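You operate a simulated robot arm through the tools that you are given. There is no shell and no other tool. Be economical: measure what you need, move in short steps, check, and stop when the job is done.

You run a simulated two-armed robot. Do the job below in one go: nothing can be reset, and whatever is moved stays where it is left.

## Task
Pick up the 25 pcs order card with one hand, pass it to the other hand and put it on the top of the outfeed rollers. Fetch the case from the top of the low table and set it on top of the white sheets on the cross belt. Take the metal block and leave it on the strapper table. Put the yellow carton stack from the left cross belt on the left black belt. Put the 17 pcs wedge bundle from the left black belt on the left cross belt and the 12 pcs wedge bundle on the top of the small cabinet. Put the brown divider on top of the brown board scraps on the left cross belt. Turn the black count wheel to 6. Take the card that says "Gleamwick" and leave it on the top of the bundle rack. Fetch the blue test strip and set it on the top of the grey bench. Do these in any order. Set down upright: metal block, brown divider.

Only the result counts: the job must be done as asked and must still hold three seconds after the hand-in. Knocking over, shifting, dropping, spilling or breaking anything else fails it. Flat cloth is picked up by pressing the open fingertips on it (5 to 10 N) and closing them slowly along it; thin cloth reads only 2 to 8 mm in the jaws.

## Robot
Two 7-joint arms with fingered hands on one trunk, on a base that drives. Base frame: it is fixed to the floor where the robot stands at the start and does not move with it; the origin is under the middle of the robot, x ahead of it, y to its left, z up. Units: mm, degrees, N and s.
The left shoulder is at the start at [70, 145, 1137], the right one opposite. With the tool pointing down near the work surface each hand reaches from about 100 to 700 mm from the robot's upright axis, wherever it stands, measured 20 degrees to its own side. Places, roughly: black count wheel [4700, 2100, 800]; blue test strip (7x3x3 cm) [7700, 3500, 900]; board scraps (17x6x4 cm) [7300, -800, 900]; brown divider (3x5x5 cm) [4800, 1800, 800]; card [3500, 3500, 1000]; carton stack [6750, -750, 750]; case [-1500, -750, 750]; left black belt [6000, -4200, 900]; left cross belt [6400, -700, 800]; metal block [7250, -500, 1000]; order card [500, 250, 750]; strapper table [8000, 900, 800]; top of the bundle rack [200, 4500, 800]; top of the grey bench [4700, 1400, 800]; top of the outfeed rollers [900, 2600, 600]; top of the small cabinet [8300, -700, 800]; wedge bundle [5750, -2000, 1000]; white sheets (54x38x3 cm) [400, -700, 900]. Payload 3.5 kg a hand.
Tool frame (each hand has its own): the origin (TCP) lies between the finger pads and is the grasp point; the fingertips stand 25 mm ahead of it; z points along the fingers, y is the line along which they close. Largest opening 88 mm; the body of the gripper starts 29 mm behind the TCP. The gripper is a hand of 4 fingers: y runs from the thumb to the fingers, the wrist lies at [-13, -97, -162] in the tool frame, and closing takes about 1.5 s.
Orientation is that of the tool frame in the base frame, as [roll, pitch, yaw] about the fixed x, y, z axes, in that order (R = Rz(yaw) Ry(pitch) Rx(roll)). With the fingers straight down and the wrist toward the robot, the tool's x, y and z point along [0, 1, 0], [1, 0, 0] and [0, 0, -1] of the base frame.

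## Interface
- The arms move only by the tool arm_command. It takes "left_steps", "right_steps" or both (then of equal length, played together; a hand with none holds still); each is a list of rows, each a list of 6 numbers: the shift along the tool's x, y, z in units of 150 mm (1.0 is 150 mm), then the turn, a rotation vector about the tool's x, y, z in units of 60 degrees (1.0 is 60 degrees). In form: [[tx, ty, tz, ax, ay, az], ...]. A call has 1 to 8 rows; each row is the pose to reach, as a shift and turn from the pose commanded when the call began, along the tool's axes at that moment. "left_gripper" and "right_gripper" are, for a hand that has rows, the opening, from 0 (shut) to 1 (fully open), set as the call begins (left out, the last holds). A call with a number of a shift or a turn outside -1 to 1 is refused whole. Rows are played at 5 a second. More than 50 mm and 8.6 degrees between two rows, or a gripper value outside its range, and nothing of the call is played. A pose out of reach is approached as far as the arm can. The call stops where the force on the tool passes 40 N (or 10 N more than at its start, if that is more) or the arm is blocked; 0.2 s more then pass. The fingers move at their own pace (about 45 mm/s each) and stop on an object; they squeeze with about 24 N. The grip force told is the motor's: it shows also when the fingers shut on nothing. Time passes only in rows, and 0.2 s behind the last, so rows that repeat a pose let the fingers close. It gives the time, the measured TCP pose, the force on the tool (base axes), the opening and the grip force at its end, in the units of the frame above (readings bear some noise), with the torque about the TCP (base axes, N m) and any sound that the robot's microphone picked up.
- Cameras (640 x 400 px; columns grow to the right, rows downward): "scene" is now at [131.6, -13.1, 1441.6]; the picture's right is [-0.17, -0.99, 0.00], its down [-0.70, 0.12, -0.70] and it looks along [0.69, -0.12, -0.71] (base axes); focal length 257 px, centre (320, 200). "left" rides on the left gripper at [-64, -83, -98] in its tool frame; the picture's right is [-0.62, -0.37, 0.69], its down [0.71, -0.63, 0.30] and it looks along [0.32, 0.68, 0.65] (tool axes); focal length 265 px, centre (320, 200). "right" rides on the right gripper at [64, -83, -98] in its tool frame; the picture's right is [-0.62, 0.37, -0.69], its down [-0.71, -0.63, 0.30] and it looks along [-0.32, 0.68, 0.65] (tool axes); focal length 265 px, centre (320, 200). There is no depth. A picture from a camera that has moved, and an enlarged one, comes with that camera's place and axes in the base frame and with its lens.
- get_image(camera): a new picture of that camera. No time passes.
- lift_body(by): slides the trunk up (or, below 0, down) by that many mm; the arms and the scene camera ride with it, the base frame stays. It gives what a move gives, with no picture.
- base_move(legs): drives the robot by 1 to 6 legs, each [ahead, left, turn to the left] in mm, mm and degrees, along the robot's own axes; the way and the turn of a leg run together, so that a leg with both is an arc; at most 1500 mm and 180 degrees a leg. The arms and the cameras ride along, it lands a little off, and it stops where it bumps. It gives what a move gives.
- finger_targets(index, middle, ring, thumb_bend, thumb_turn, hand): sets how far each is bent, from 0 (flat) to 1 (curled in); at 0.3 the hand is open as for a grip, at 0.7 the pads meet at the TCP. One left out holds its place. A second passes; each finger stops where it meets its share of the squeeze, and holds until it gets a number again. A gripper value or a shape takes the hand back. It gives what a move gives, with no picture; readings hold the bend of each and the force on the fingers (four entries, about 0 where the hand has none), thumb and palm. thumb_turn goes from beside the hand (0) to across from the fingers (1), as for a grip.
- hand_shape(shape, hand): the hand has 4 fingers and takes this shape, open, in about a second: jaw (thumb against the fingers, like two jaws); tri (thumb and two fingers); tip (a fingertip pinch); poke (one finger out to press); point (the index stretched); flat (the hand flat); cup (the hand cupped); fist (a fist). The gripper value then closes the fingers along that shape, each until it touches; the sizes above hold for jaw. It gives what a move gives, with no picture.
- aim_head(pan, tilt): turns the head with the scene camera to pan (to the left, within 86 degrees either way) and tilt (down, from -29 to 69), counted from straight ahead of the robot. It gives what a move gives.
- close_up(camera, box): a new picture of the part [left, top, right, bottom] of that camera's present view, enlarged. No time passes.
- sign_off(): hands the job in; it is judged then, once.

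Work in short steps. Places have to be worked out from the pictures, the camera data and where the tool is seen: move nearer, look again, correct. Check each grasp and each placing, and mend what went wrong. You have 525 turns and 298 pictures in all, those below and enlarged ones among them. Open the grippers and draw the arms clear of the work before you hand the job in, unless the task says otherwise.

The tools are called after "Call:" as name(argument=value, ...) on one line, values as JSON. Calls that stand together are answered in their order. arm_command: Moves the arms, as the interface text tells. Its arguments: {"type":"object","properties":{"left_steps":{"type":"array"},"left_gripper":{"type":"number"},"right_steps":{"type":"array"},"right_gripper":{"type":"number"}},"required":[]} The other tools are called the same way: lift_body (by) slides the trunk up or down; hand_shape (shape, hand) gives the hand a shape; finger_targets (index, middle, ring, thumb_bend, thumb_turn, hand) moves the fingers one by one; base_move (legs) drives the base; aim_head (pan, tilt) turns the head that bears the scene camera; get_image (camera) takes a picture; close_up (camera, box) takes an enlarged picture of a part of a camera's view; sign_off () hands the job in.

At the start:

```text
time: 0.0
left_tcp_pos: [547.2, 124.2, 1206.6]
left_orientation: [179.9, 0.0, 90.0]
left_contact_force: [-0.6, -0.1, -0.5]
left_ft_torque: [0.0, 0.0, 0.0]
left_finger_gap: 87.5
left_gripper_force: 0.0
left_shape: jaw
left_bend: [0.3, 0.3, 0.3, 0.3, 0.98]
left_finger forces: [0.1, 0.0, 0.1, 0.1, 0.1, 0.0]
right_tcp_pos: [445.3, -351.6, 1228.9]
right_orientation: [-179.9, 0.0, 90.0]
right_contact_force: [-0.5, -0.3, 0.2]
right_ft_torque: [0.01, -0.01, 0.01]
right_finger_gap: 87.8
right_gripper_force: 0.0
right_shape: jaw
right_bend: [0.3, 0.3, 0.3, 0.3, 0.98]
right_finger forces: [0.1, 0.2, 0.0, 0.1, 0.0, 0.0]
trunk travel left (down, up): [-700.0, 140.0]
robot x, y, heading: [-2.5, 1.9, 0.1]
head pan, tilt: [-9.5, 45.4]
```

scene: 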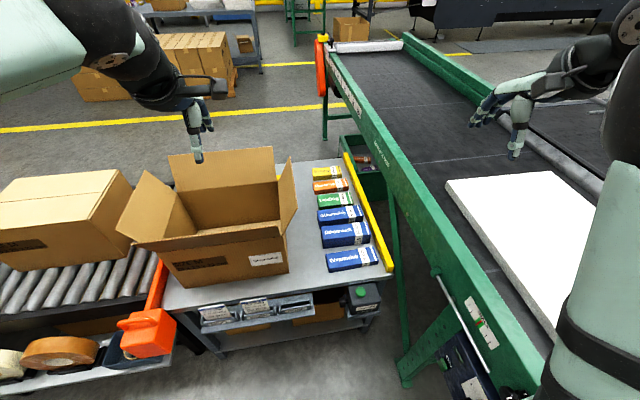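
right: 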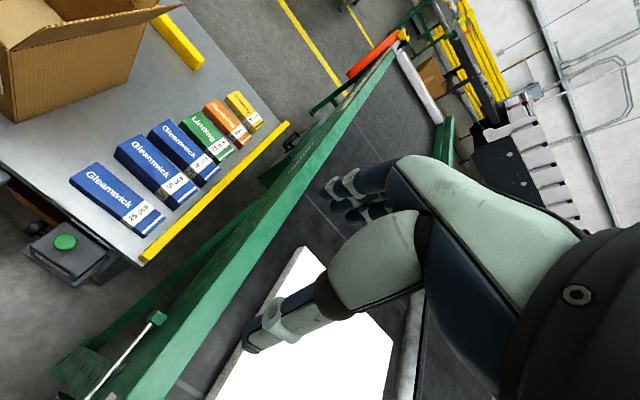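
left: 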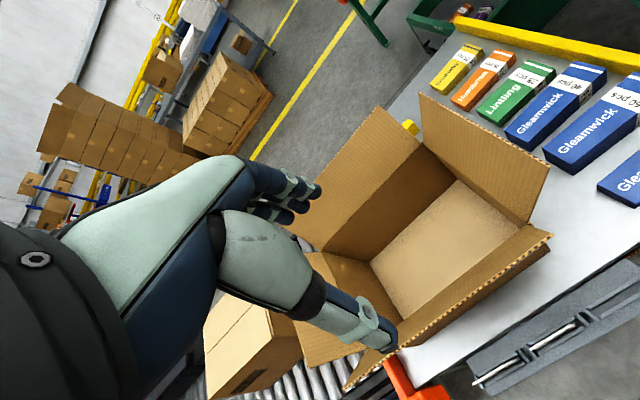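

I start by looking closely at the cards on the table in front.

Call:
close_up(camera="right", box=[40, 70, 300, 270])

Call:
close_up(camera="scene", box=[280, 140, 420, 300])

```text
2.00 times, centred on (170, 170) of right
camera zoom: at [363.1, -286.8, 1327.1], right [0.37, -0.62, 0.69], down [-0.63, -0.71, -0.3], along [0.68, -0.32, -0.65], focal length 531 px, centre (620, 260)
```

zoom: 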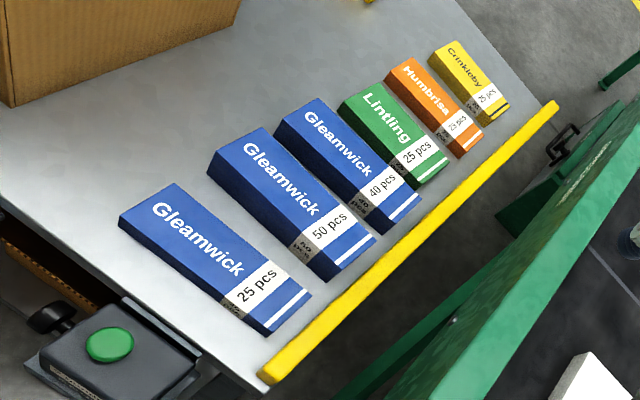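

```text
2.50 times, centred on (350, 220) of scene
camera zoom: at [131.6, -13.1, 1441.6], right [-0.17, -0.99, 0.0], down [-0.7, 0.12, -0.7], along [0.69, -0.12, -0.71], focal length 642 px, centre (245, 150)
```

zoom: 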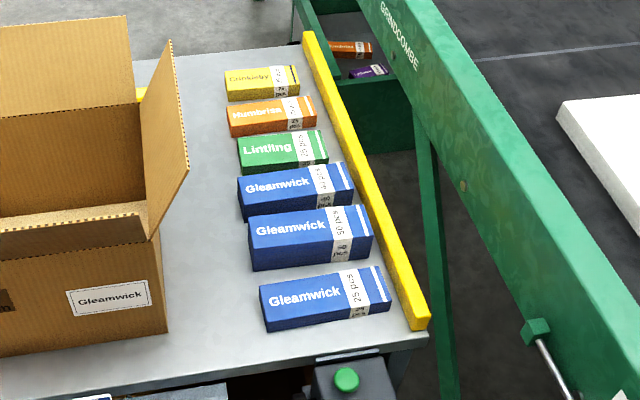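

The coloured packs aren't the order card; the rough place points to the trays at the table's front edge. I zoom there.

Call:
close_up(camera="scene", box=[150, 270, 390, 390])

Call:
close_up(camera="left", box=[440, 220, 640, 400])

```text
2.67 times, centred on (270, 330) of scene
camera zoom: at [131.6, -13.1, 1441.6], right [-0.17, -0.99, 0.0], down [-0.7, 0.12, -0.7], along [0.69, -0.12, -0.71], focal length 684 px, centre (453, -147)
```

zoom: 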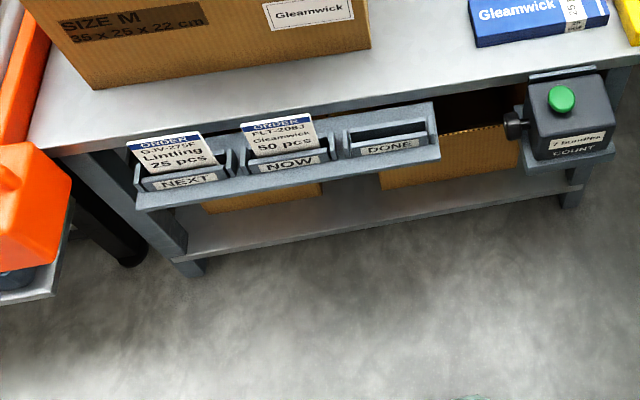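

```text
2.22 times, centred on (540, 310) of left
camera zoom: at [462.8, 59.7, 1306.4], right [-0.37, -0.62, -0.69], down [-0.63, 0.71, -0.3], along [0.68, 0.32, -0.65], focal length 590 px, centre (-169, -44)
```

zoom: 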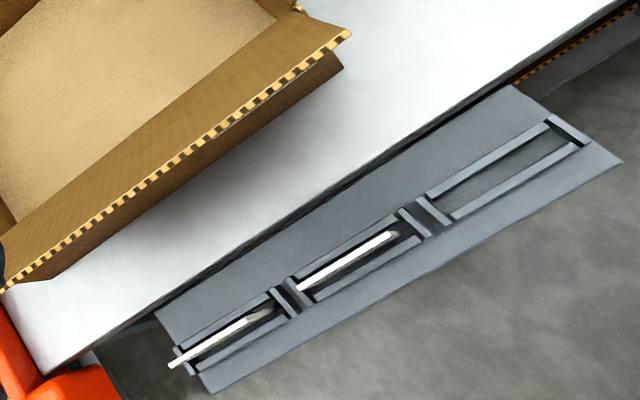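

The NEXT card is "Lintling 25 pcs", judged at about [475, 240, 676]. I draw the left hand back and aside, then will lower it in front of the box.

Call:
arm_command(left_steps=[[0.2, -0.22, 0, 0, 0, 0], [0.4, -0.44, 0, 0, 0, 0], [0.6, -0.66, 0, 0, 0, 0], [0.77, -0.85, 0, 0, 0, 0], [0.77, -0.85, 0.3, 0, 0, 0], [0.77, -0.85, 0.6, 0, 0, 0], [0.77, -0.85, 0.9, 0, 0, 0]])

Call:
lift_body(by=-150)

Call:
get_image(camera="left")

```text
time: 1.6
left_tcp_pos: [419.2, 241.2, 1071.7]
left_orientation: [-180.0, 0.1, 90.0]
left_contact_force: [0.8, -0.9, 0.4]
left_ft_torque: [0.0, 0.02, -0.01]
left_finger_gap: 87.8
left_gripper_force: 0.1
left_shape: jaw
left_bend: [0.3, 0.3, 0.3, 0.3, 0.98]
left_finger forces: [0.0, 0.0, 0.1, 0.0, 0.1, 0.0]
right_tcp_pos: [446.0, -351.4, 1227.2]
right_orientation: [180.0, -0.1, 90.0]
right_contact_force: [-1.0, -0.1, -0.4]
right_ft_torque: [-0.02, 0.01, -0.04]
right_finger_gap: 87.7
right_gripper_force: 0.0
right_shape: jaw
right_bend: [0.3, 0.3, 0.3, 0.3, 0.98]
right_finger forces: [0.1, 0.0, 0.1, 0.0, 0.0, 0.0]
trunk travel left (down, up): [-700.0, 140.0]
robot x, y, heading: [-1.9, -0.2, 0.1]
head pan, tilt: [-9.5, 45.4]
```

```text
time: 3.4
left_tcp_pos: [420.3, 240.2, 922.2]
left_orientation: [179.9, -0.1, 89.9]
left_contact_force: [-0.2, -0.6, 0.7]
left_ft_torque: [0.01, 0.02, -0.01]
left_finger_gap: 87.8
left_gripper_force: 0.2
left_shape: jaw
left_bend: [0.3, 0.3, 0.3, 0.3, 0.98]
left_finger forces: [0.1, 0.0, 0.1, 0.0, 0.0, 0.0]
right_tcp_pos: [444.3, -351.9, 1078.1]
right_orientation: [-180.0, -0.1, 90.0]
right_contact_force: [0.5, 0.4, -0.3]
right_ft_torque: [0.01, 0.02, 0.01]
right_finger_gap: 87.8
right_gripper_force: 0.0
right_shape: jaw
right_bend: [0.3, 0.3, 0.3, 0.3, 0.98]
right_finger forces: [0.1, 0.0, 0.1, 0.1, 0.1, 0.1]
trunk travel left (down, up): [-550.0, 290.0]
robot x, y, heading: [1.3, 0.9, 0.0]
head pan, tilt: [-9.5, 45.4]
```

```text
290 pictures are left
camera left: at [334.7, 175.9, 1021.3], right [-0.37, -0.62, -0.69], down [-0.63, 0.71, -0.3], along [0.68, 0.32, -0.65], focal length 265 px, centre (320, 200)
```

left: 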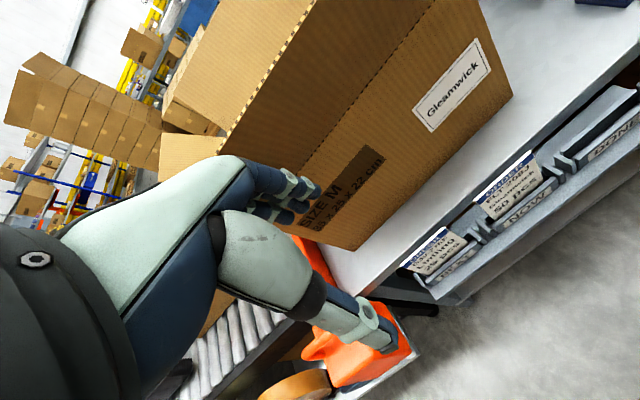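

The hand is lower now; I zoom on the card to find its edges.

Call:
close_up(camera="left", box=[360, 180, 520, 300])

Call:
close_up(camera="scene", box=[150, 270, 350, 400])

```text
3.33 times, centred on (440, 240) of left
camera zoom: at [334.7, 175.9, 1021.3], right [-0.37, -0.62, -0.69], down [-0.63, 0.71, -0.3], along [0.68, 0.32, -0.65], focal length 885 px, centre (-80, 67)
```

zoom: 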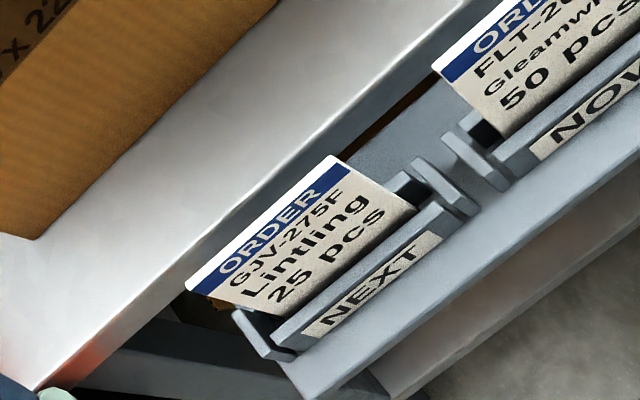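

```text
3.08 times, centred on (250, 335) of scene
camera zoom: at [131.4, -13.1, 1291.6], right [-0.17, -0.99, 0.0], down [-0.7, 0.12, -0.7], along [0.69, -0.12, -0.71], focal length 790 px, centre (535, -215)
```

zoom: 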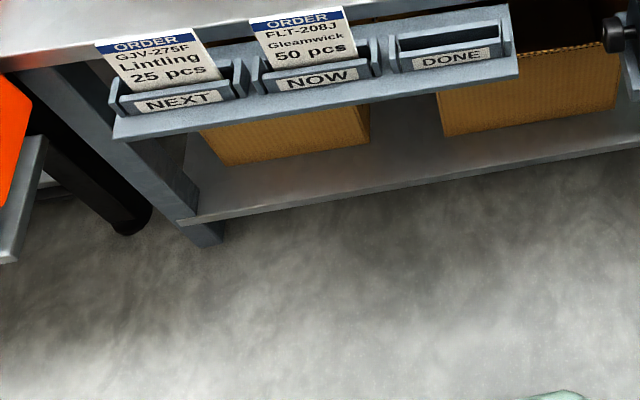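

The card's top edge is near [475, 200–278, 712] and nearly vertical, with the table edge close behind. I come above it with a half-closed hand.

Call:
arm_command(left_steps=[[0, 0.2, 0.2, 0, 0, 0], [0, 0.37, 0.4, 0, 0, 0], [0, 0.37, 0.6, 0, 0, 0], [0, 0.37, 0.8, 0, 0, 0]], left_gripper=0.45)

Call:
get_image(camera="left")

Call:
close_up(camera="scene", box=[100, 220, 300, 350])

```text
time: 4.3
left_tcp_pos: [475.8, 239.6, 800.4]
left_orientation: [-180.0, 0.1, 90.0]
left_contact_force: [0.2, 0.2, 0.3]
left_ft_torque: [0.01, -0.02, 0.02]
left_finger_gap: 40.0
left_gripper_force: 0.0
left_shape: jaw
left_bend: [0.74, 0.46, 0.43, 0.71, 1.0]
left_finger forces: [0.0, 0.0, 0.0, 0.0, 0.1, 0.0]
right_tcp_pos: [447.3, -352.8, 1078.0]
right_orientation: [-180.0, 0.0, 90.1]
right_contact_force: [0.8, -0.5, 0.7]
right_ft_torque: [0.02, 0.01, -0.01]
right_finger_gap: 87.4
right_gripper_force: 0.1
right_shape: jaw
right_bend: [0.3, 0.3, 0.3, 0.3, 0.98]
right_finger forces: [0.0, 0.0, 0.0, 0.0, 0.1, 0.0]
trunk travel left (down, up): [-550.0, 290.0]
robot x, y, heading: [-0.6, 2.8, -0.2]
head pan, tilt: [-9.5, 45.4]
```

```text
287 pictures are left
camera left: at [391.6, 175.9, 899.8], right [-0.37, -0.62, -0.69], down [-0.63, 0.71, -0.3], along [0.68, 0.32, -0.65], focal length 265 px, centre (320, 200)
```

left: 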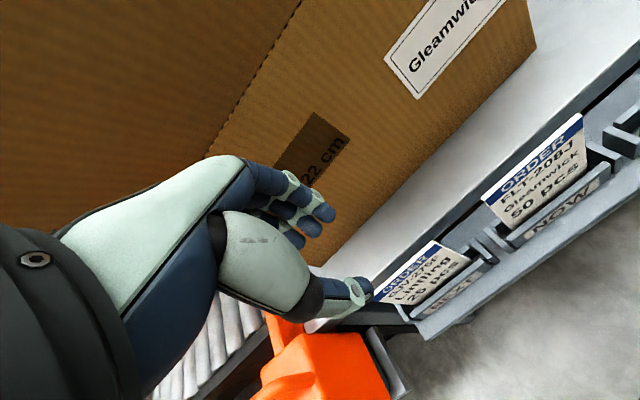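

```text
3.08 times, centred on (200, 285) of scene
camera zoom: at [132.9, -13.2, 1291.4], right [-0.17, -0.99, 0.0], down [-0.7, 0.12, -0.7], along [0.69, -0.12, -0.71], focal length 790 px, centre (689, -62)
```

zoom: 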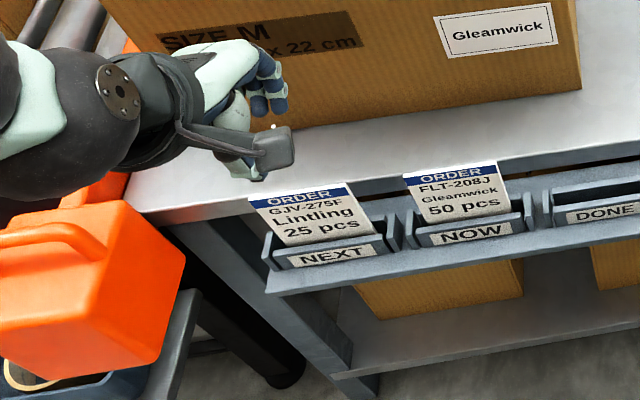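

Card top is at about [471.5, 206–273, 713]. I go to just above it with a narrower gap and look.

Call:
arm_command(left_steps=[[0, -0.03, 0.13, 0, 0, 0], [0, -0.03, 0.27, 0, 0, 0], [0, -0.03, 0.38, 0, 0, 0]], left_gripper=0.4)

Call:
close_up(camera="left", box=[220, 150, 500, 350])

Call:
close_up(camera="scene", box=[120, 240, 300, 350])

```text
time: 5.2
left_tcp_pos: [471.6, 241.2, 743.8]
left_orientation: [-180.0, 0.0, 90.1]
left_contact_force: [-0.6, 0.2, 0.4]
left_ft_torque: [0.0, 0.0, -0.03]
left_finger_gap: 35.5
left_gripper_force: 0.0
left_shape: jaw
left_bend: [0.74, 0.49, 0.46, 0.72, 1.0]
left_finger forces: [0.0, 0.0, 0.0, 0.0, 0.0, 0.0]
right_tcp_pos: [446.0, -351.9, 1078.2]
right_orientation: [-179.9, 0.0, 90.0]
right_contact_force: [-0.7, -0.4, 0.8]
right_ft_torque: [-0.01, 0.03, -0.03]
right_finger_gap: 87.4
right_gripper_force: 0.0
right_shape: jaw
right_bend: [0.3, 0.3, 0.3, 0.3, 0.98]
right_finger forces: [0.1, 0.0, 0.0, 0.0, 0.0, 0.1]
trunk travel left (down, up): [-550.0, 290.0]
robot x, y, heading: [-1.2, 1.5, 0.1]
head pan, tilt: [-9.5, 45.4]
```

```text
2.00 times, centred on (360, 250) of left
camera zoom: at [386.1, 175.2, 843.6], right [-0.37, -0.62, -0.69], down [-0.63, 0.71, -0.3], along [0.68, 0.32, -0.65], focal length 531 px, centre (240, 100)
```

zoom: 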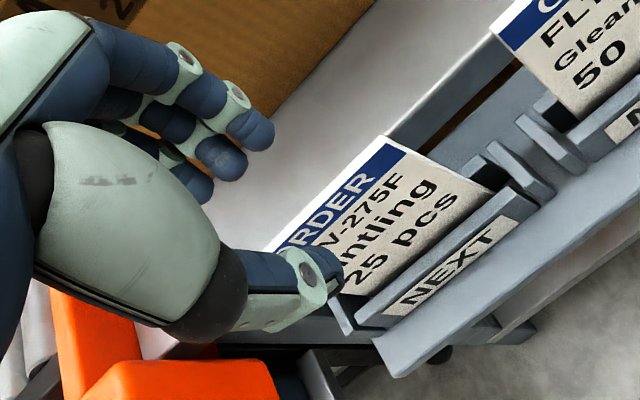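

```text
3.56 times, centred on (210, 295) of scene
camera zoom: at [132.0, -13.2, 1291.5], right [-0.17, -0.99, 0.0], down [-0.7, 0.12, -0.7], along [0.69, -0.12, -0.71], focal length 913 px, centre (711, -138)
```

zoom: 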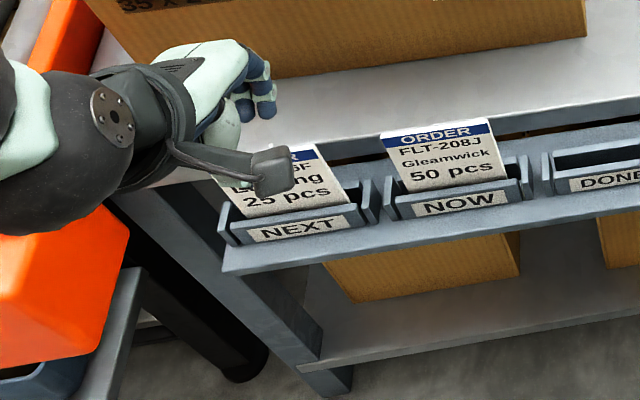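

The thumb is in front and fingers will pass behind the card. I descend 48 mm with the gap held.

Call:
arm_command(left_steps=[[0, 0, 0.11, 0, 0, 0], [0, 0, 0.22, 0, 0, 0], [0, 0, 0.32, 0, 0, 0]])

Call:
close_up(camera="left", box=[220, 150, 500, 350])

```text
time: 6.0
left_tcp_pos: [470.2, 239.1, 696.8]
left_orientation: [-180.0, -0.1, 90.0]
left_contact_force: [0.4, 0.3, 0.3]
left_ft_torque: [-0.04, 0.03, 0.01]
left_finger_gap: 35.5
left_gripper_force: 0.1
left_shape: jaw
left_bend: [0.74, 0.49, 0.46, 0.72, 1.0]
left_finger forces: [0.0, 0.0, 0.0, 0.0, 0.0, 0.0]
right_tcp_pos: [446.1, -353.2, 1077.9]
right_orientation: [179.9, 0.0, 90.0]
right_contact_force: [0.3, 1.1, 1.1]
right_ft_torque: [-0.01, -0.01, 0.0]
right_finger_gap: 87.6
right_gripper_force: 0.0
right_shape: jaw
right_bend: [0.3, 0.3, 0.3, 0.3, 0.98]
right_finger forces: [0.0, 0.0, 0.1, 0.0, 0.0, 0.0]
trunk travel left (down, up): [-550.0, 290.0]
robot x, y, heading: [-1.4, 0.3, -0.0]
head pan, tilt: [-9.5, 45.4]
```

```text
2.00 times, centred on (360, 250) of left
camera zoom: at [386.0, 175.5, 796.2], right [-0.37, -0.62, -0.69], down [-0.63, 0.71, -0.3], along [0.68, 0.32, -0.65], focal length 531 px, centre (240, 100)
```

zoom: 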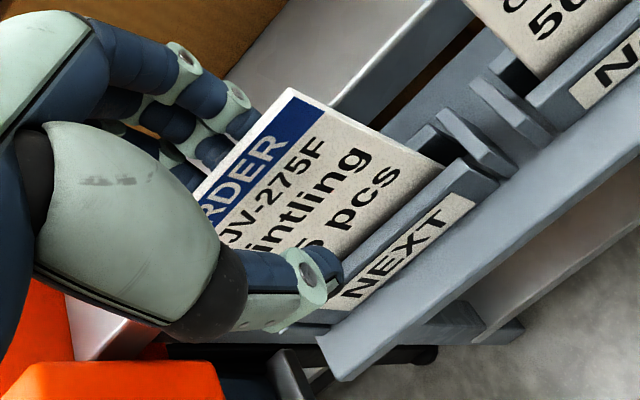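

The card is between thumb and fingers. I close and wait.

Call:
arm_command(left_steps=[[0, 0, 0, 0, 0, 0], [0, 0, 0, 0, 0, 0], [0, 0, 0, 0, 0, 0], [0, 0, 0, 0, 0, 0], [0, 0, 0, 0, 0, 0], [0, 0, 0, 0, 0, 0], [0, 0, 0, 0, 0, 0]], left_gripper=0)

Call:
close_up(camera="left", box=[220, 150, 500, 350])

```text
time: 7.5
left_tcp_pos: [470.0, 239.9, 695.9]
left_orientation: [179.9, 0.0, 90.0]
left_contact_force: [0.6, 0.1, 0.4]
left_ft_torque: [0.02, -0.05, -0.08]
left_finger_gap: 0.0
left_gripper_force: 24.0
left_shape: jaw
left_bend: [0.7, 0.7, 0.7, 0.69, 1.0]
left_finger forces: [13.5, 6.4, 2.7, 0.1, 21.9, 0.1]
right_tcp_pos: [445.9, -352.3, 1078.3]
right_orientation: [-180.0, 0.0, 90.0]
right_contact_force: [0.8, -0.1, 0.9]
right_ft_torque: [0.03, -0.02, 0.01]
right_finger_gap: 87.5
right_gripper_force: 0.1
right_shape: jaw
right_bend: [0.3, 0.3, 0.3, 0.3, 0.98]
right_finger forces: [0.1, 0.1, 0.1, 0.1, 0.0, 0.0]
trunk travel left (down, up): [-550.0, 290.0]
robot x, y, heading: [5.4, 0.7, -0.1]
head pan, tilt: [-9.5, 45.4]
```

```text
2.00 times, centred on (360, 250) of left
camera zoom: at [385.7, 175.5, 796.3], right [-0.37, -0.62, -0.69], down [-0.63, 0.71, -0.3], along [0.68, 0.32, -0.65], focal length 531 px, centre (240, 100)
```

zoom: 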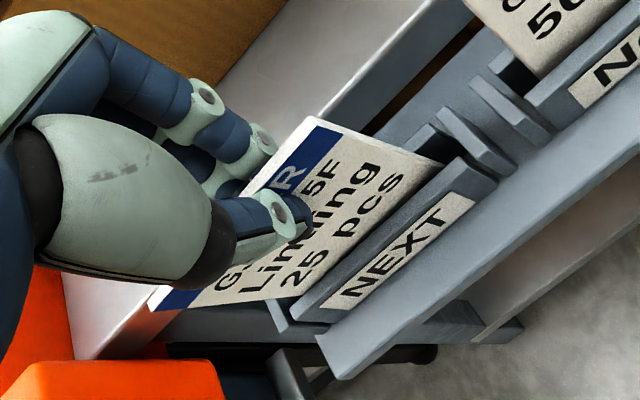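

The card is gripped (24 N). I lift it straight up and back from the table.

Call:
arm_command(left_steps=[[0, 0, -0.2, 0, 0, 0], [0, 0, -0.4, 0, 0, 0], [0, 0, -0.6, 0, 0, 0], [0, 0, -0.8, 0, 0, 0], [0, -0.2, -1, 0, 0, 0], [0, -0.5, -1, 0, 0, 0]])

Call:
get_image(camera="left")

Call:
get_image(camera="scene")

```text
time: 8.9
left_tcp_pos: [399.2, 242.1, 846.9]
left_orientation: [-179.9, 0.2, 90.1]
left_contact_force: [0.1, 1.0, -0.4]
left_ft_torque: [-0.03, -0.03, -0.03]
left_finger_gap: 0.0
left_gripper_force: 23.9
left_shape: jaw
left_bend: [0.7, 0.7, 0.7, 0.7, 1.0]
left_finger forces: [15.1, 5.3, 2.0, 0.0, 22.5, 0.0]
left hand out of reach, approached as far as the arm can: row 6
right_tcp_pos: [444.6, -350.9, 1079.0]
right_orientation: [179.9, 0.0, 90.0]
right_contact_force: [0.2, 0.9, 0.3]
right_ft_torque: [-0.04, -0.02, -0.01]
right_finger_gap: 87.7
right_gripper_force: 0.0
right_shape: jaw
right_bend: [0.3, 0.3, 0.3, 0.3, 0.98]
right_finger forces: [0.0, 0.0, 0.1, 0.0, 0.0, 0.0]
trunk travel left (down, up): [-550.0, 290.0]
robot x, y, heading: [-3.2, 1.1, -0.3]
head pan, tilt: [-9.5, 45.4]
```

```text
281 pictures are left
camera left: at [314.4, 178.3, 946.7], right [-0.37, -0.62, -0.69], down [-0.63, 0.71, -0.3], along [0.68, 0.32, -0.66], focal length 265 px, centre (320, 200)
```

left: 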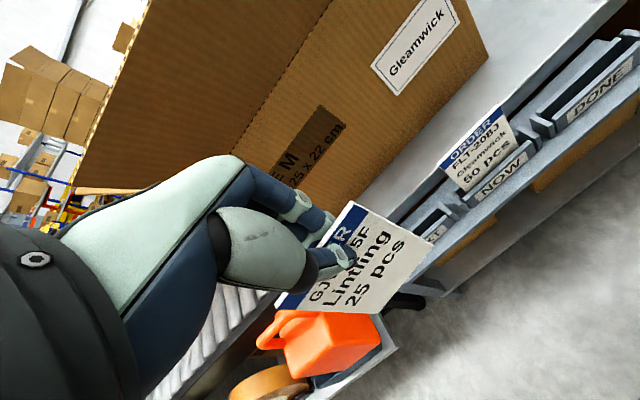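

```text
280 pictures are left
camera scene: at [130.4, -12.0, 1291.7], right [-0.17, -0.99, 0.0], down [-0.7, 0.12, -0.7], along [0.69, -0.12, -0.71], focal length 257 px, centre (320, 200)
```

scene: 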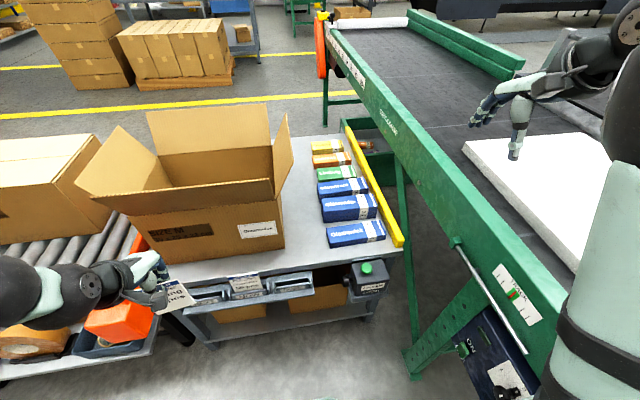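

The card hangs about 55 mm below the TCP, cleanly held. I back up 350 mm for room and then turn the two hands to face each other for the handover.

Call:
base_move(legs=[[-350, 0, 0]])

Call:
aim_head(pan=0, tilt=45)

Call:
arm_command(left_steps=[[-0.1, 0.2, -0.2, 0, -0.14, 0], [-0.2, 0.4, -0.4, 0, -0.28, 0], [-0.3, 0.6, -0.6, 0, -0.42, 0], [-0.4, 0.7, -0.7, 0, -0.56, 0], [-0.5, 0.7, -0.8, 0, -0.7, 0], [-0.55, 0.7, -0.9, 0, -0.84, 0], [-0.6, 0.7, -1, 0, -0.98, 0]], right_steps=[[0.1, 0, 0, 0, 0.14, 0], [0.2, 0, 0, 0, 0.28, 0], [0.3, 0, 0, 0, 0.42, 0], [0.4, 0, 0, 0, 0.56, 0], [0.5, 0, 0, 0, 0.7, 0], [0.6, 0, 0, 0, 0.84, 0], [0.7, 0, 0, 0, 0.98, 0]])

Call:
get_image(camera="scene")

```text
time: 11.2
left_tcp_pos: [50.7, 242.1, 847.1]
left_orientation: [-180.0, 0.0, 90.0]
left_contact_force: [0.3, 0.0, -0.9]
left_ft_torque: [0.04, -0.03, 0.01]
left_finger_gap: 0.0
left_gripper_force: 23.7
left_shape: jaw
left_bend: [0.7, 0.7, 0.7, 0.7, 1.0]
left_finger forces: [15.1, 5.3, 2.0, 0.1, 22.4, 0.0]
right_tcp_pos: [96.7, -352.0, 1078.6]
right_orientation: [180.0, 0.0, 90.0]
right_contact_force: [1.0, -0.8, -0.7]
right_ft_torque: [0.01, 0.0, 0.01]
right_finger_gap: 87.7
right_gripper_force: 0.0
right_shape: jaw
right_bend: [0.3, 0.3, 0.3, 0.3, 0.98]
right_finger forces: [0.0, 0.0, 0.0, 0.0, 0.0, 0.1]
trunk travel left (down, up): [-550.0, 290.0]
robot x, y, heading: [-348.4, 1.3, 0.1]
head pan, tilt: [-9.5, 45.4]
```

```text
time: 11.9
left_tcp_pos: [51.9, 241.2, 848.3]
left_orientation: [-179.8, -0.1, 90.0]
left_contact_force: [-0.5, 0.3, -0.1]
left_ft_torque: [0.0, 0.0, 0.01]
left_finger_gap: 0.0
left_gripper_force: 23.9
left_shape: jaw
left_bend: [0.7, 0.7, 0.7, 0.7, 1.0]
left_finger forces: [15.1, 5.3, 2.0, 0.1, 22.4, 0.0]
right_tcp_pos: [97.1, -352.0, 1079.3]
right_orientation: [179.9, 0.0, 90.0]
right_contact_force: [-0.1, -0.1, 1.2]
right_ft_torque: [0.01, 0.01, -0.04]
right_finger_gap: 87.6
right_gripper_force: 0.1
right_shape: jaw
right_bend: [0.3, 0.3, 0.3, 0.3, 0.98]
right_finger forces: [0.0, 0.1, 0.1, 0.0, 0.0, 0.0]
trunk travel left (down, up): [-550.0, 290.0]
robot x, y, heading: [-342.9, 1.0, -0.1]
head pan, tilt: [0.0, 45.0]
```

```text
time: 13.5
left_tcp_pos: [158.0, 152.5, 997.1]
left_orientation: [-179.9, 59.0, 90.2]
left_contact_force: [0.1, 0.1, -0.8]
left_ft_torque: [-0.01, 0.01, 0.01]
left_finger_gap: 0.0
left_gripper_force: 23.6
left_shape: jaw
left_bend: [0.7, 0.7, 0.7, 0.7, 1.0]
left_finger forces: [15.4, 5.2, 2.0, 0.1, 22.3, 0.1]
right_tcp_pos: [96.3, -246.1, 1078.3]
right_orientation: [-180.0, -58.8, 90.0]
right_contact_force: [0.3, -0.1, 0.0]
right_ft_torque: [0.0, 0.0, -0.01]
right_finger_gap: 87.5
right_gripper_force: 0.1
right_shape: jaw
right_bend: [0.3, 0.3, 0.3, 0.3, 0.98]
right_finger forces: [0.0, 0.1, 0.0, 0.1, 0.1, 0.0]
trunk travel left (down, up): [-550.0, 290.0]
robot x, y, heading: [-349.1, -3.2, -0.2]
head pan, tilt: [0.0, 45.0]
```

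```text
279 pictures are left
camera scene: at [-215.3, 0.2, 1292.1], right [0.0, -1.0, 0.0], down [-0.71, 0.0, -0.71], along [0.71, 0.0, -0.71], focal length 257 px, centre (320, 200)
```

scene: 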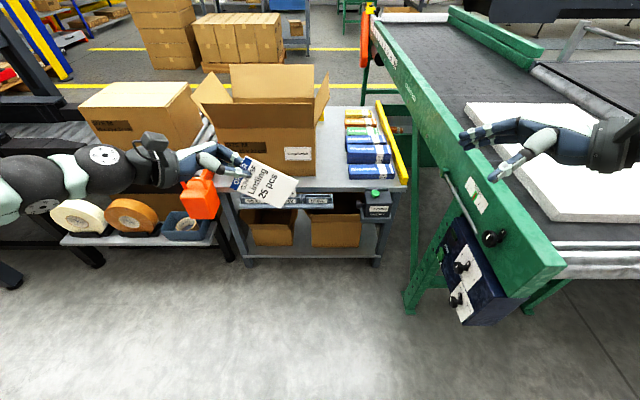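

Both hands are turning well. I finish the turn so they face each other, left with the card at y≈27, right waiting at y≈-150.

Call:
arm_command(left_steps=[[-0.14, 0, 0.16, 0, -0.13, 0], [-0.28, -0.05, 0.32, 0, -0.26, 0], [-0.42, -0.05, 0.48, 0, -0.39, 0], [-0.56, -0.05, 0.635, 0, -0.517, 0]], right_steps=[[0, 0.09, 0.19, 0, 0.13, 0], [0, 0.18, 0.38, 0, 0.26, 0], [0, 0.27, 0.57, 0, 0.39, 0], [0, 0.36, 0.75, 0, 0.52, 0]])

Call:
close_up(camera="scene", box=[170, 60, 470, 260])

Call:
get_image(camera="right")

```text
time: 14.5
left_tcp_pos: [151.4, 26.0, 1018.5]
left_orientation: [-115.8, 89.7, 154.1]
left_contact_force: [0.1, -1.1, -0.5]
left_ft_torque: [0.01, -0.02, -0.03]
left_finger_gap: 0.0
left_gripper_force: 24.2
left_shape: jaw
left_bend: [0.7, 0.7, 0.7, 0.7, 1.0]
left_finger forces: [15.4, 5.1, 1.9, 0.0, 22.3, 0.0]
right_tcp_pos: [154.3, -151.4, 1019.4]
right_orientation: [-45.9, -89.7, -44.1]
right_contact_force: [0.4, 0.2, -0.1]
right_ft_torque: [-0.01, 0.02, 0.02]
right_finger_gap: 87.8
right_gripper_force: 0.1
right_shape: jaw
right_bend: [0.3, 0.3, 0.3, 0.3, 0.98]
right_finger forces: [0.0, 0.1, 0.1, 0.0, 0.1, 0.1]
trunk travel left (down, up): [-550.0, 290.0]
robot x, y, heading: [-353.9, 0.8, 0.0]
head pan, tilt: [0.0, 45.0]
```

```text
2.00 times, centred on (320, 160) of scene
camera zoom: at [-213.1, -1.3, 1291.9], right [0.0, -1.0, 0.0], down [-0.71, 0.0, -0.71], along [0.71, 0.0, -0.71], focal length 513 px, centre (320, 280)
```

zoom: 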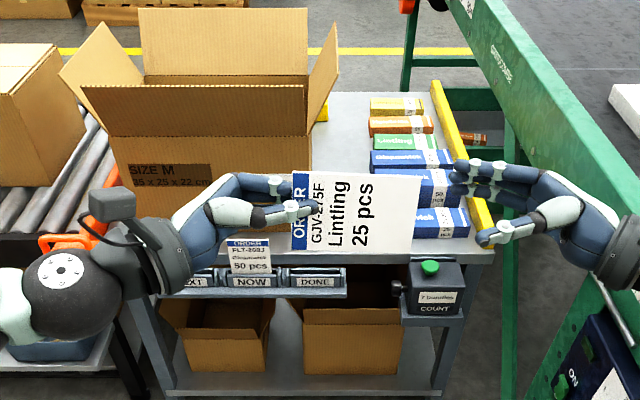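

```text
277 pictures are left
camera right: at [71.5, -249.0, 1083.4], right [0.37, -0.69, -0.62], down [-0.63, 0.31, -0.71], along [0.68, 0.65, -0.32], focal length 265 px, centre (320, 200)
```

right: 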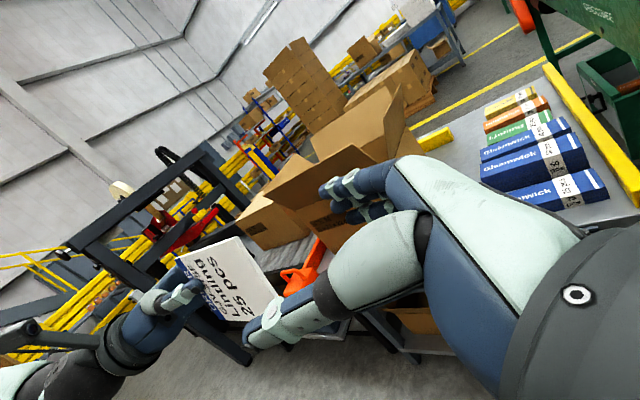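

The card reaches from y≈24 to -88. I advance the right hand so its TCP is at y≈-72 with the card between its open jaws.

Call:
arm_command(right_steps=[[0, -0.02, 0.2, 0, 0, 0], [0, -0.02, 0.4, 0, 0, 0], [0, -0.02, 0.52, 0, 0, 0]])

Call:
close_up(camera="right", box=[100, 120, 400, 380])

Call:
close_up(camera="scene", box=[220, 110, 420, 230])

```text
time: 15.3
left_tcp_pos: [148.3, 26.4, 1020.2]
left_orientation: [-72.8, 89.9, -162.9]
left_contact_force: [0.6, -0.9, -0.5]
left_ft_torque: [0.02, -0.02, 0.02]
left_finger_gap: 0.0
left_gripper_force: 23.9
left_shape: jaw
left_bend: [0.7, 0.7, 0.7, 0.7, 1.0]
left_finger forces: [15.4, 5.1, 1.8, 0.0, 22.4, 0.1]
right_tcp_pos: [146.1, -73.2, 1020.7]
right_orientation: [45.7, -89.9, -135.6]
right_contact_force: [-0.3, 1.0, -0.1]
right_ft_torque: [0.04, 0.01, 0.03]
right_finger_gap: 87.8
right_gripper_force: 0.1
right_shape: jaw
right_bend: [0.3, 0.3, 0.3, 0.3, 0.98]
right_finger forces: [0.0, 0.0, 0.1, 0.0, 0.0, 0.0]
trunk travel left (down, up): [-550.0, 290.0]
robot x, y, heading: [-349.5, -0.3, -0.1]
head pan, tilt: [0.0, 45.0]
```

```text
1.54 times, centred on (250, 250) of right
camera zoom: at [64.6, -170.5, 1085.6], right [0.37, -0.69, -0.62], down [-0.63, 0.3, -0.71], along [0.68, 0.65, -0.32], focal length 408 px, centre (428, 123)
```

zoom: 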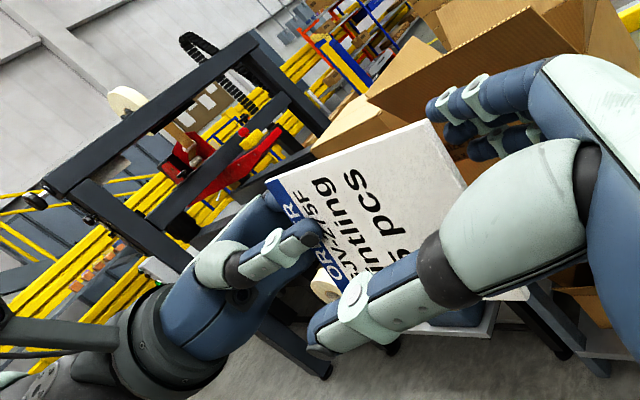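

```text
3.20 times, centred on (320, 170) of scene
camera zoom: at [-215.5, 0.7, 1292.1], right [0.0, -1.0, 0.0], down [-0.71, 0.0, -0.71], along [0.71, 0.0, -0.71], focal length 821 px, centre (320, 296)
```

zoom: 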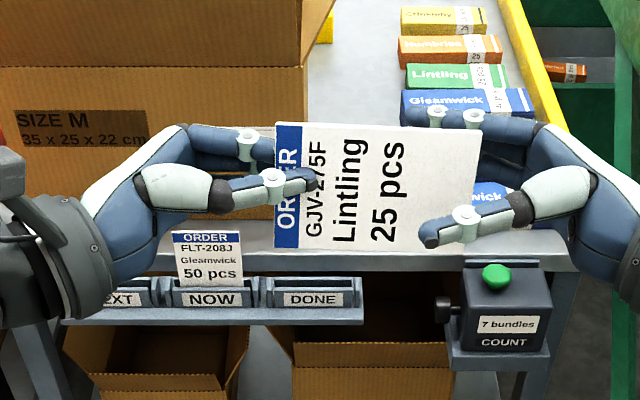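

The card lies between the right thumb and fingers. I close the right hand.

Call:
arm_command(right_steps=[[0, 0, 0, 0, 0, 0], [0, 0, 0, 0, 0, 0], [0, 0, 0, 0, 0, 0], [0, 0, 0, 0, 0, 0], [0, 0, 0, 0, 0, 0], [0, 0, 0, 0, 0, 0], [0, 0, 0, 0, 0, 0], [0, 0, 0, 0, 0, 0]], right_gripper=0)

Call:
close_up(camera="scene", box=[220, 110, 420, 230])

```text
time: 17.1
left_tcp_pos: [148.3, 27.2, 1017.7]
left_orientation: [-174.1, 89.7, 96.0]
left_contact_force: [1.0, -1.0, -1.0]
left_ft_torque: [0.01, 0.03, 0.02]
left_finger_gap: 0.0
left_gripper_force: 23.9
left_shape: jaw
left_bend: [0.7, 0.7, 0.7, 0.7, 1.0]
left_finger forces: [16.0, 4.5, 1.7, 0.1, 22.5, 0.0]
right_tcp_pos: [147.9, -74.7, 1020.8]
right_orientation: [-51.7, -90.0, -38.3]
right_contact_force: [1.3, 0.5, -0.2]
right_ft_torque: [-0.02, -0.04, -0.04]
right_finger_gap: 0.0
right_gripper_force: 24.5
right_shape: jaw
right_bend: [0.7, 0.7, 0.7, 0.7, 1.0]
right_finger forces: [12.8, 6.1, 2.4, 0.0, 21.1, 0.0]
trunk travel left (down, up): [-550.0, 290.0]
robot x, y, heading: [-350.4, -2.9, -0.0]
head pan, tilt: [0.0, 45.0]
```

```text
3.20 times, centred on (320, 170) of scene
camera zoom: at [-215.7, 0.3, 1292.1], right [0.0, -1.0, 0.0], down [-0.71, 0.0, -0.71], along [0.71, 0.0, -0.71], focal length 821 px, centre (320, 296)
```

zoom: 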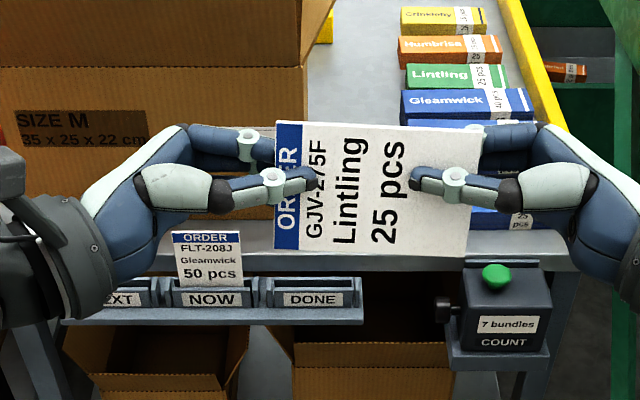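

Both hands hold the card. I open the left and draw it away to the left.

Call:
arm_command(left_steps=[[0, 0, 0, 0, 0, 0], [0, 0, 0, 0, 0, 0], [0, 0, 0, 0, 0, 0], [0, 0, 0, 0, 0, 0], [0, 0, -0.2, 0, 0, 0], [0, 0, -0.4, 0, 0, 0], [0, 0, -0.7, 0, 0, 0], [0, 0, -1, 0, 0, 0]], left_gripper=1)

Call:
get_image(camera="scene")

```text
time: 18.9
left_tcp_pos: [149.6, 177.6, 1021.7]
left_orientation: [-118.5, 89.9, 151.4]
left_contact_force: [-1.0, 0.2, 0.3]
left_ft_torque: [0.0, 0.0, -0.01]
left_finger_gap: 87.6
left_gripper_force: 0.0
left_shape: jaw
left_bend: [0.3, 0.3, 0.3, 0.3, 0.98]
left_finger forces: [0.0, 0.0, 0.1, 0.0, 0.0, 0.1]
right_tcp_pos: [146.8, -71.9, 1020.9]
right_orientation: [-175.8, -89.9, 85.8]
right_contact_force: [-1.0, 0.2, -0.8]
right_ft_torque: [-0.02, 0.03, 0.0]
right_finger_gap: 0.2
right_gripper_force: 23.6
right_shape: jaw
right_bend: [0.7, 0.7, 0.7, 0.7, 1.0]
right_finger forces: [13.6, 5.8, 2.0, 0.0, 21.4, 0.1]
trunk travel left (down, up): [-550.0, 290.0]
robot x, y, heading: [-347.7, 0.1, -0.1]
head pan, tilt: [0.0, 45.0]
```

```text
273 pictures are left
camera scene: at [-216.0, 1.6, 1292.1], right [0.0, -1.0, 0.0], down [-0.71, 0.0, -0.71], along [0.71, 0.0, -0.71], focal length 257 px, centre (320, 200)
```

scene: 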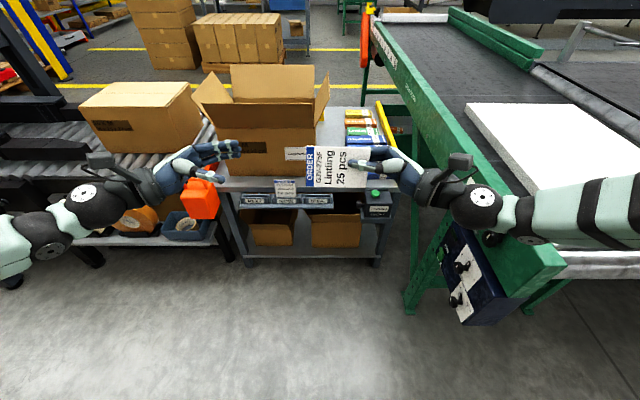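

The right hand holds the card. Now I look left for the outfeed rollers.

Call:
aim_head(pan=70, tilt=20)

Call:
get_image(camera="scene")

Call:
aim_head(pan=25, tilt=15)

Call:
get_image(camera="scene")

Call:
aim_head(pan=-30, tilt=15)

Call:
get_image(camera="scene")

```text
time: 20.3
left_tcp_pos: [150.3, 176.6, 1021.1]
left_orientation: [-141.9, 89.8, 128.1]
left_contact_force: [0.2, -0.8, 0.4]
left_ft_torque: [0.0, 0.02, 0.0]
left_finger_gap: 87.9
left_gripper_force: 0.0
left_shape: jaw
left_bend: [0.3, 0.3, 0.3, 0.3, 0.98]
left_finger forces: [0.0, 0.0, 0.0, 0.0, 0.1, 0.0]
right_tcp_pos: [147.4, -74.5, 1021.7]
right_orientation: [-74.1, -90.0, -15.8]
right_contact_force: [0.3, 0.5, 0.3]
right_ft_torque: [-0.03, 0.03, -0.02]
right_finger_gap: 0.0
right_gripper_force: 23.8
right_shape: jaw
right_bend: [0.7, 0.7, 0.7, 0.7, 1.0]
right_finger forces: [13.6, 5.7, 1.9, 0.0, 21.3, 0.0]
trunk travel left (down, up): [-550.0, 290.0]
robot x, y, heading: [-349.8, -2.3, -0.1]
head pan, tilt: [70.0, 20.0]
```

```text
272 pictures are left
camera scene: at [-265.0, 87.9, 1330.7], right [0.94, -0.34, 0.0], down [-0.12, -0.32, -0.94], along [0.32, 0.88, -0.34], focal length 257 px, centre (320, 200)
```

scene: 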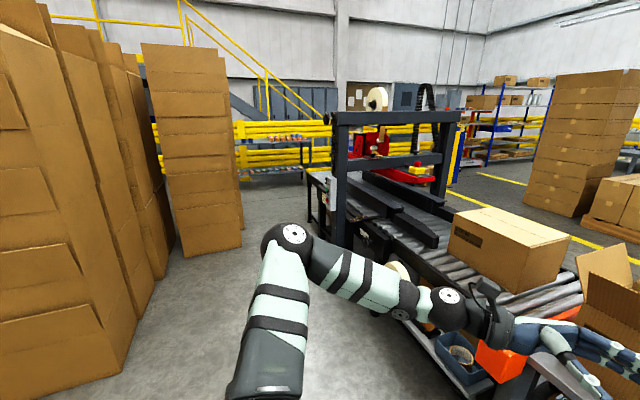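

```text
time: 21.4
left_tcp_pos: [150.5, 175.7, 1021.7]
left_orientation: [-156.1, 89.7, 113.9]
left_contact_force: [0.6, 0.2, 0.1]
left_ft_torque: [-0.02, 0.02, 0.0]
left_finger_gap: 87.8
left_gripper_force: 0.1
left_shape: jaw
left_bend: [0.3, 0.3, 0.3, 0.3, 0.98]
left_finger forces: [0.1, 0.0, 0.1, 0.0, 0.0, 0.1]
right_tcp_pos: [148.1, -74.9, 1020.4]
right_orientation: [-38.6, -90.0, -51.4]
right_contact_force: [0.1, 0.3, 0.0]
right_ft_torque: [-0.02, 0.01, 0.05]
right_finger_gap: 0.0
right_gripper_force: 24.5
right_shape: jaw
right_bend: [0.7, 0.7, 0.7, 0.7, 1.0]
right_finger forces: [13.7, 5.8, 1.9, 0.0, 21.3, 0.0]
trunk travel left (down, up): [-550.0, 290.0]
robot x, y, heading: [-350.0, 0.8, -0.1]
head pan, tilt: [25.0, 15.0]
```

```text
271 pictures are left
camera scene: at [-212.4, 39.9, 1338.9], right [0.42, -0.91, 0.0], down [-0.23, -0.11, -0.97], along [0.88, 0.41, -0.26], focal length 257 px, centre (320, 200)
```

scene: 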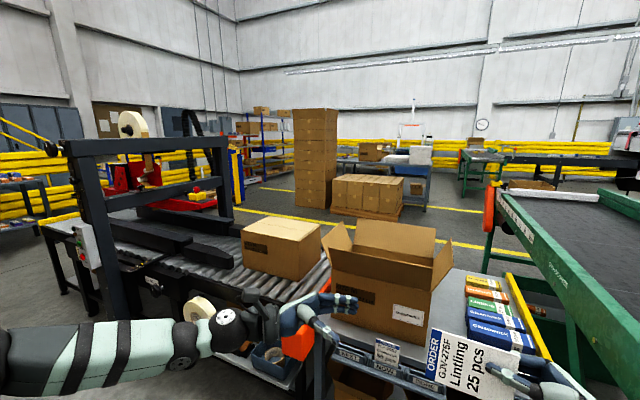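

```text
time: 22.7
left_tcp_pos: [148.1, 175.9, 1021.9]
left_orientation: [-161.9, 89.8, 108.1]
left_contact_force: [-0.1, -0.5, 0.6]
left_ft_torque: [0.02, 0.03, 0.02]
left_finger_gap: 87.5
left_gripper_force: 0.1
left_shape: jaw
left_bend: [0.3, 0.3, 0.3, 0.3, 0.98]
left_finger forces: [0.0, 0.1, 0.1, 0.1, 0.1, 0.0]
right_tcp_pos: [146.6, -73.4, 1021.2]
right_orientation: [97.2, -89.9, 172.8]
right_contact_force: [1.4, -0.5, 0.7]
right_ft_torque: [0.0, -0.02, -0.01]
right_finger_gap: 0.0
right_gripper_force: 24.4
right_shape: jaw
right_bend: [0.7, 0.7, 0.7, 0.7, 1.0]
right_finger forces: [13.5, 5.8, 2.0, 0.0, 21.4, 0.0]
trunk travel left (down, up): [-550.0, 290.0]
robot x, y, heading: [-352.0, -2.4, -0.0]
head pan, tilt: [-30.0, 15.0]
```

```text
270 pictures are left
camera scene: at [-216.0, -46.3, 1338.9], right [-0.5, -0.87, 0.0], down [-0.22, 0.13, -0.97], along [0.84, -0.48, -0.26], focal length 257 px, centre (320, 200)
```

scene: 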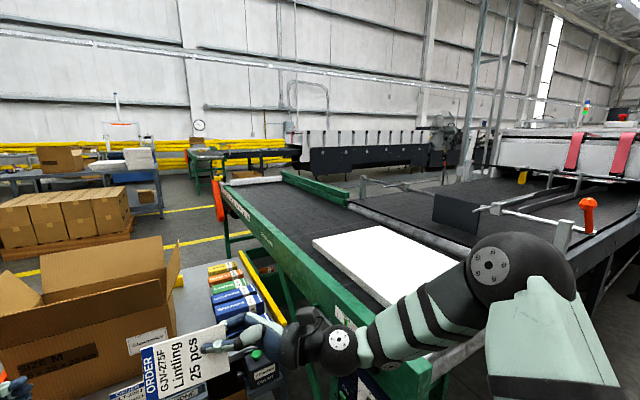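

The sealer's outfeed is past it at y≈2600, along a corridor of x≈-200…550. I drive sideways to the left along the aisle.

Call:
base_move(legs=[[0, 1500, 0]])

Call:
aim_head(pan=50, tilt=30)

Call:
get_image(camera="scene")

```text
time: 30.1
left_tcp_pos: [106.2, 1687.5, 1022.0]
left_orientation: [-166.4, 89.8, 106.2]
left_contact_force: [1.0, 0.5, 0.0]
left_ft_torque: [0.02, 0.0, 0.02]
left_finger_gap: 87.7
left_gripper_force: 0.1
left_shape: jaw
left_bend: [0.3, 0.3, 0.3, 0.3, 0.98]
left_finger forces: [0.0, 0.1, 0.0, 0.1, 0.0, 0.0]
right_tcp_pos: [114.0, 1437.5, 1020.7]
right_orientation: [24.5, -89.9, -111.7]
right_contact_force: [-0.5, -0.3, -0.4]
right_ft_torque: [-0.02, 0.02, -0.02]
right_finger_gap: 0.1
right_gripper_force: 24.2
right_shape: jaw
right_bend: [0.7, 0.7, 0.7, 0.7, 1.0]
right_finger forces: [13.6, 5.8, 2.0, 0.0, 21.4, 0.0]
trunk travel left (down, up): [-550.0, 290.0]
robot x, y, heading: [-381.4, 1487.3, 2.8]
head pan, tilt: [-30.0, 15.0]
```

```text
time: 31.6
left_tcp_pos: [104.5, 1687.0, 1021.3]
left_orientation: [-176.7, 89.8, 96.1]
left_contact_force: [0.3, 0.1, 0.3]
left_ft_torque: [-0.02, -0.01, 0.01]
left_finger_gap: 87.7
left_gripper_force: 0.0
left_shape: jaw
left_bend: [0.3, 0.3, 0.3, 0.3, 0.98]
left_finger forces: [0.0, 0.0, 0.0, 0.0, 0.0, 0.0]
right_tcp_pos: [114.6, 1438.3, 1021.3]
right_orientation: [80.6, -90.0, -167.9]
right_contact_force: [-0.3, -0.3, -0.1]
right_ft_torque: [-0.01, -0.03, 0.01]
right_finger_gap: 0.0
right_gripper_force: 23.8
right_shape: jaw
right_bend: [0.7, 0.7, 0.7, 0.7, 1.0]
right_finger forces: [13.6, 5.8, 2.0, 0.0, 21.3, 0.0]
trunk travel left (down, up): [-550.0, 290.0]
robot x, y, heading: [-385.4, 1485.6, 2.6]
head pan, tilt: [50.0, 30.0]
```

```text
269 pictures are left
camera scene: at [-277.6, 1562.4, 1314.7], right [0.8, -0.61, 0.0], down [-0.3, -0.4, -0.87], along [0.52, 0.69, -0.5], focal length 257 px, centre (320, 200)
```

scene: 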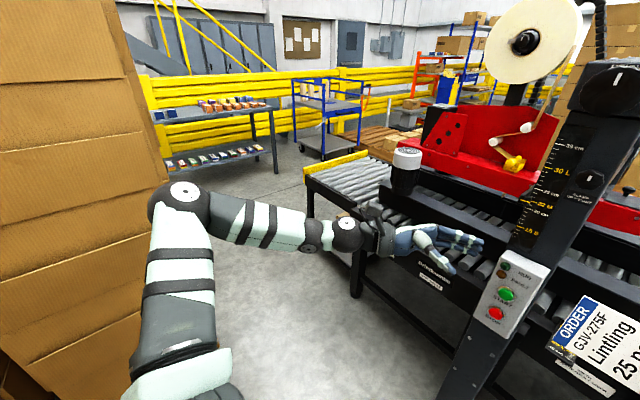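

Rollers show at about [770, 2680, 600]. The sealer post near my hands is in the way, so I back slightly, pass it sideways, then look again.

Call:
base_move(legs=[[-80, 0, -2.6], [0, 500, 0]])

Call:
get_image(camera="scene")

```text
time: 35.1
left_tcp_pos: [27.5, 2119.0, 1024.6]
left_orientation: [-171.3, 88.5, 98.3]
left_contact_force: [-0.1, -0.1, 0.4]
left_ft_torque: [-0.01, 0.04, -0.02]
left_finger_gap: 87.9
left_gripper_force: 0.0
left_shape: jaw
left_bend: [0.3, 0.3, 0.3, 0.3, 0.98]
left_finger forces: [0.0, 0.0, 0.1, 0.0, 0.0, 0.1]
right_tcp_pos: [25.1, 1868.4, 1020.1]
right_orientation: [0.1, -88.7, -90.1]
right_contact_force: [-0.7, 0.1, 0.5]
right_ft_torque: [-0.03, 0.0, 0.02]
right_finger_gap: 0.1
right_gripper_force: 23.6
right_shape: jaw
right_bend: [0.7, 0.7, 0.7, 0.7, 1.0]
right_finger forces: [13.7, 5.8, 2.0, 0.0, 21.5, 0.0]
trunk travel left (down, up): [-550.0, 290.0]
robot x, y, heading: [-469.9, 1964.2, -0.2]
head pan, tilt: [50.0, 30.0]
stopped in leg 2: the robot was blocked; the commanded pose is now the measured one
```

```text
268 pictures are left
camera scene: at [-359.4, 2007.0, 1316.6], right [0.76, -0.64, -0.01], down [-0.32, -0.36, -0.87], along [0.56, 0.67, -0.49], focal length 257 px, centre (320, 200)
```

scene: 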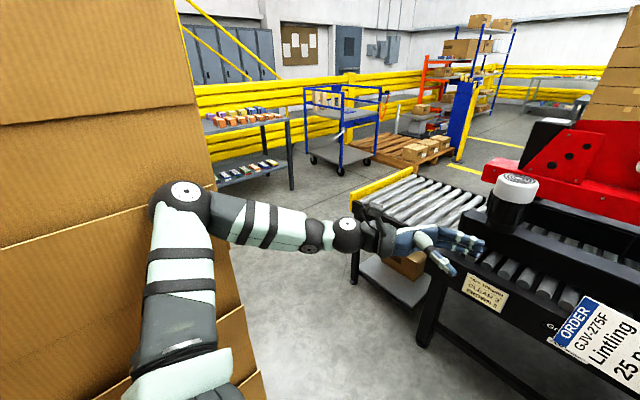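

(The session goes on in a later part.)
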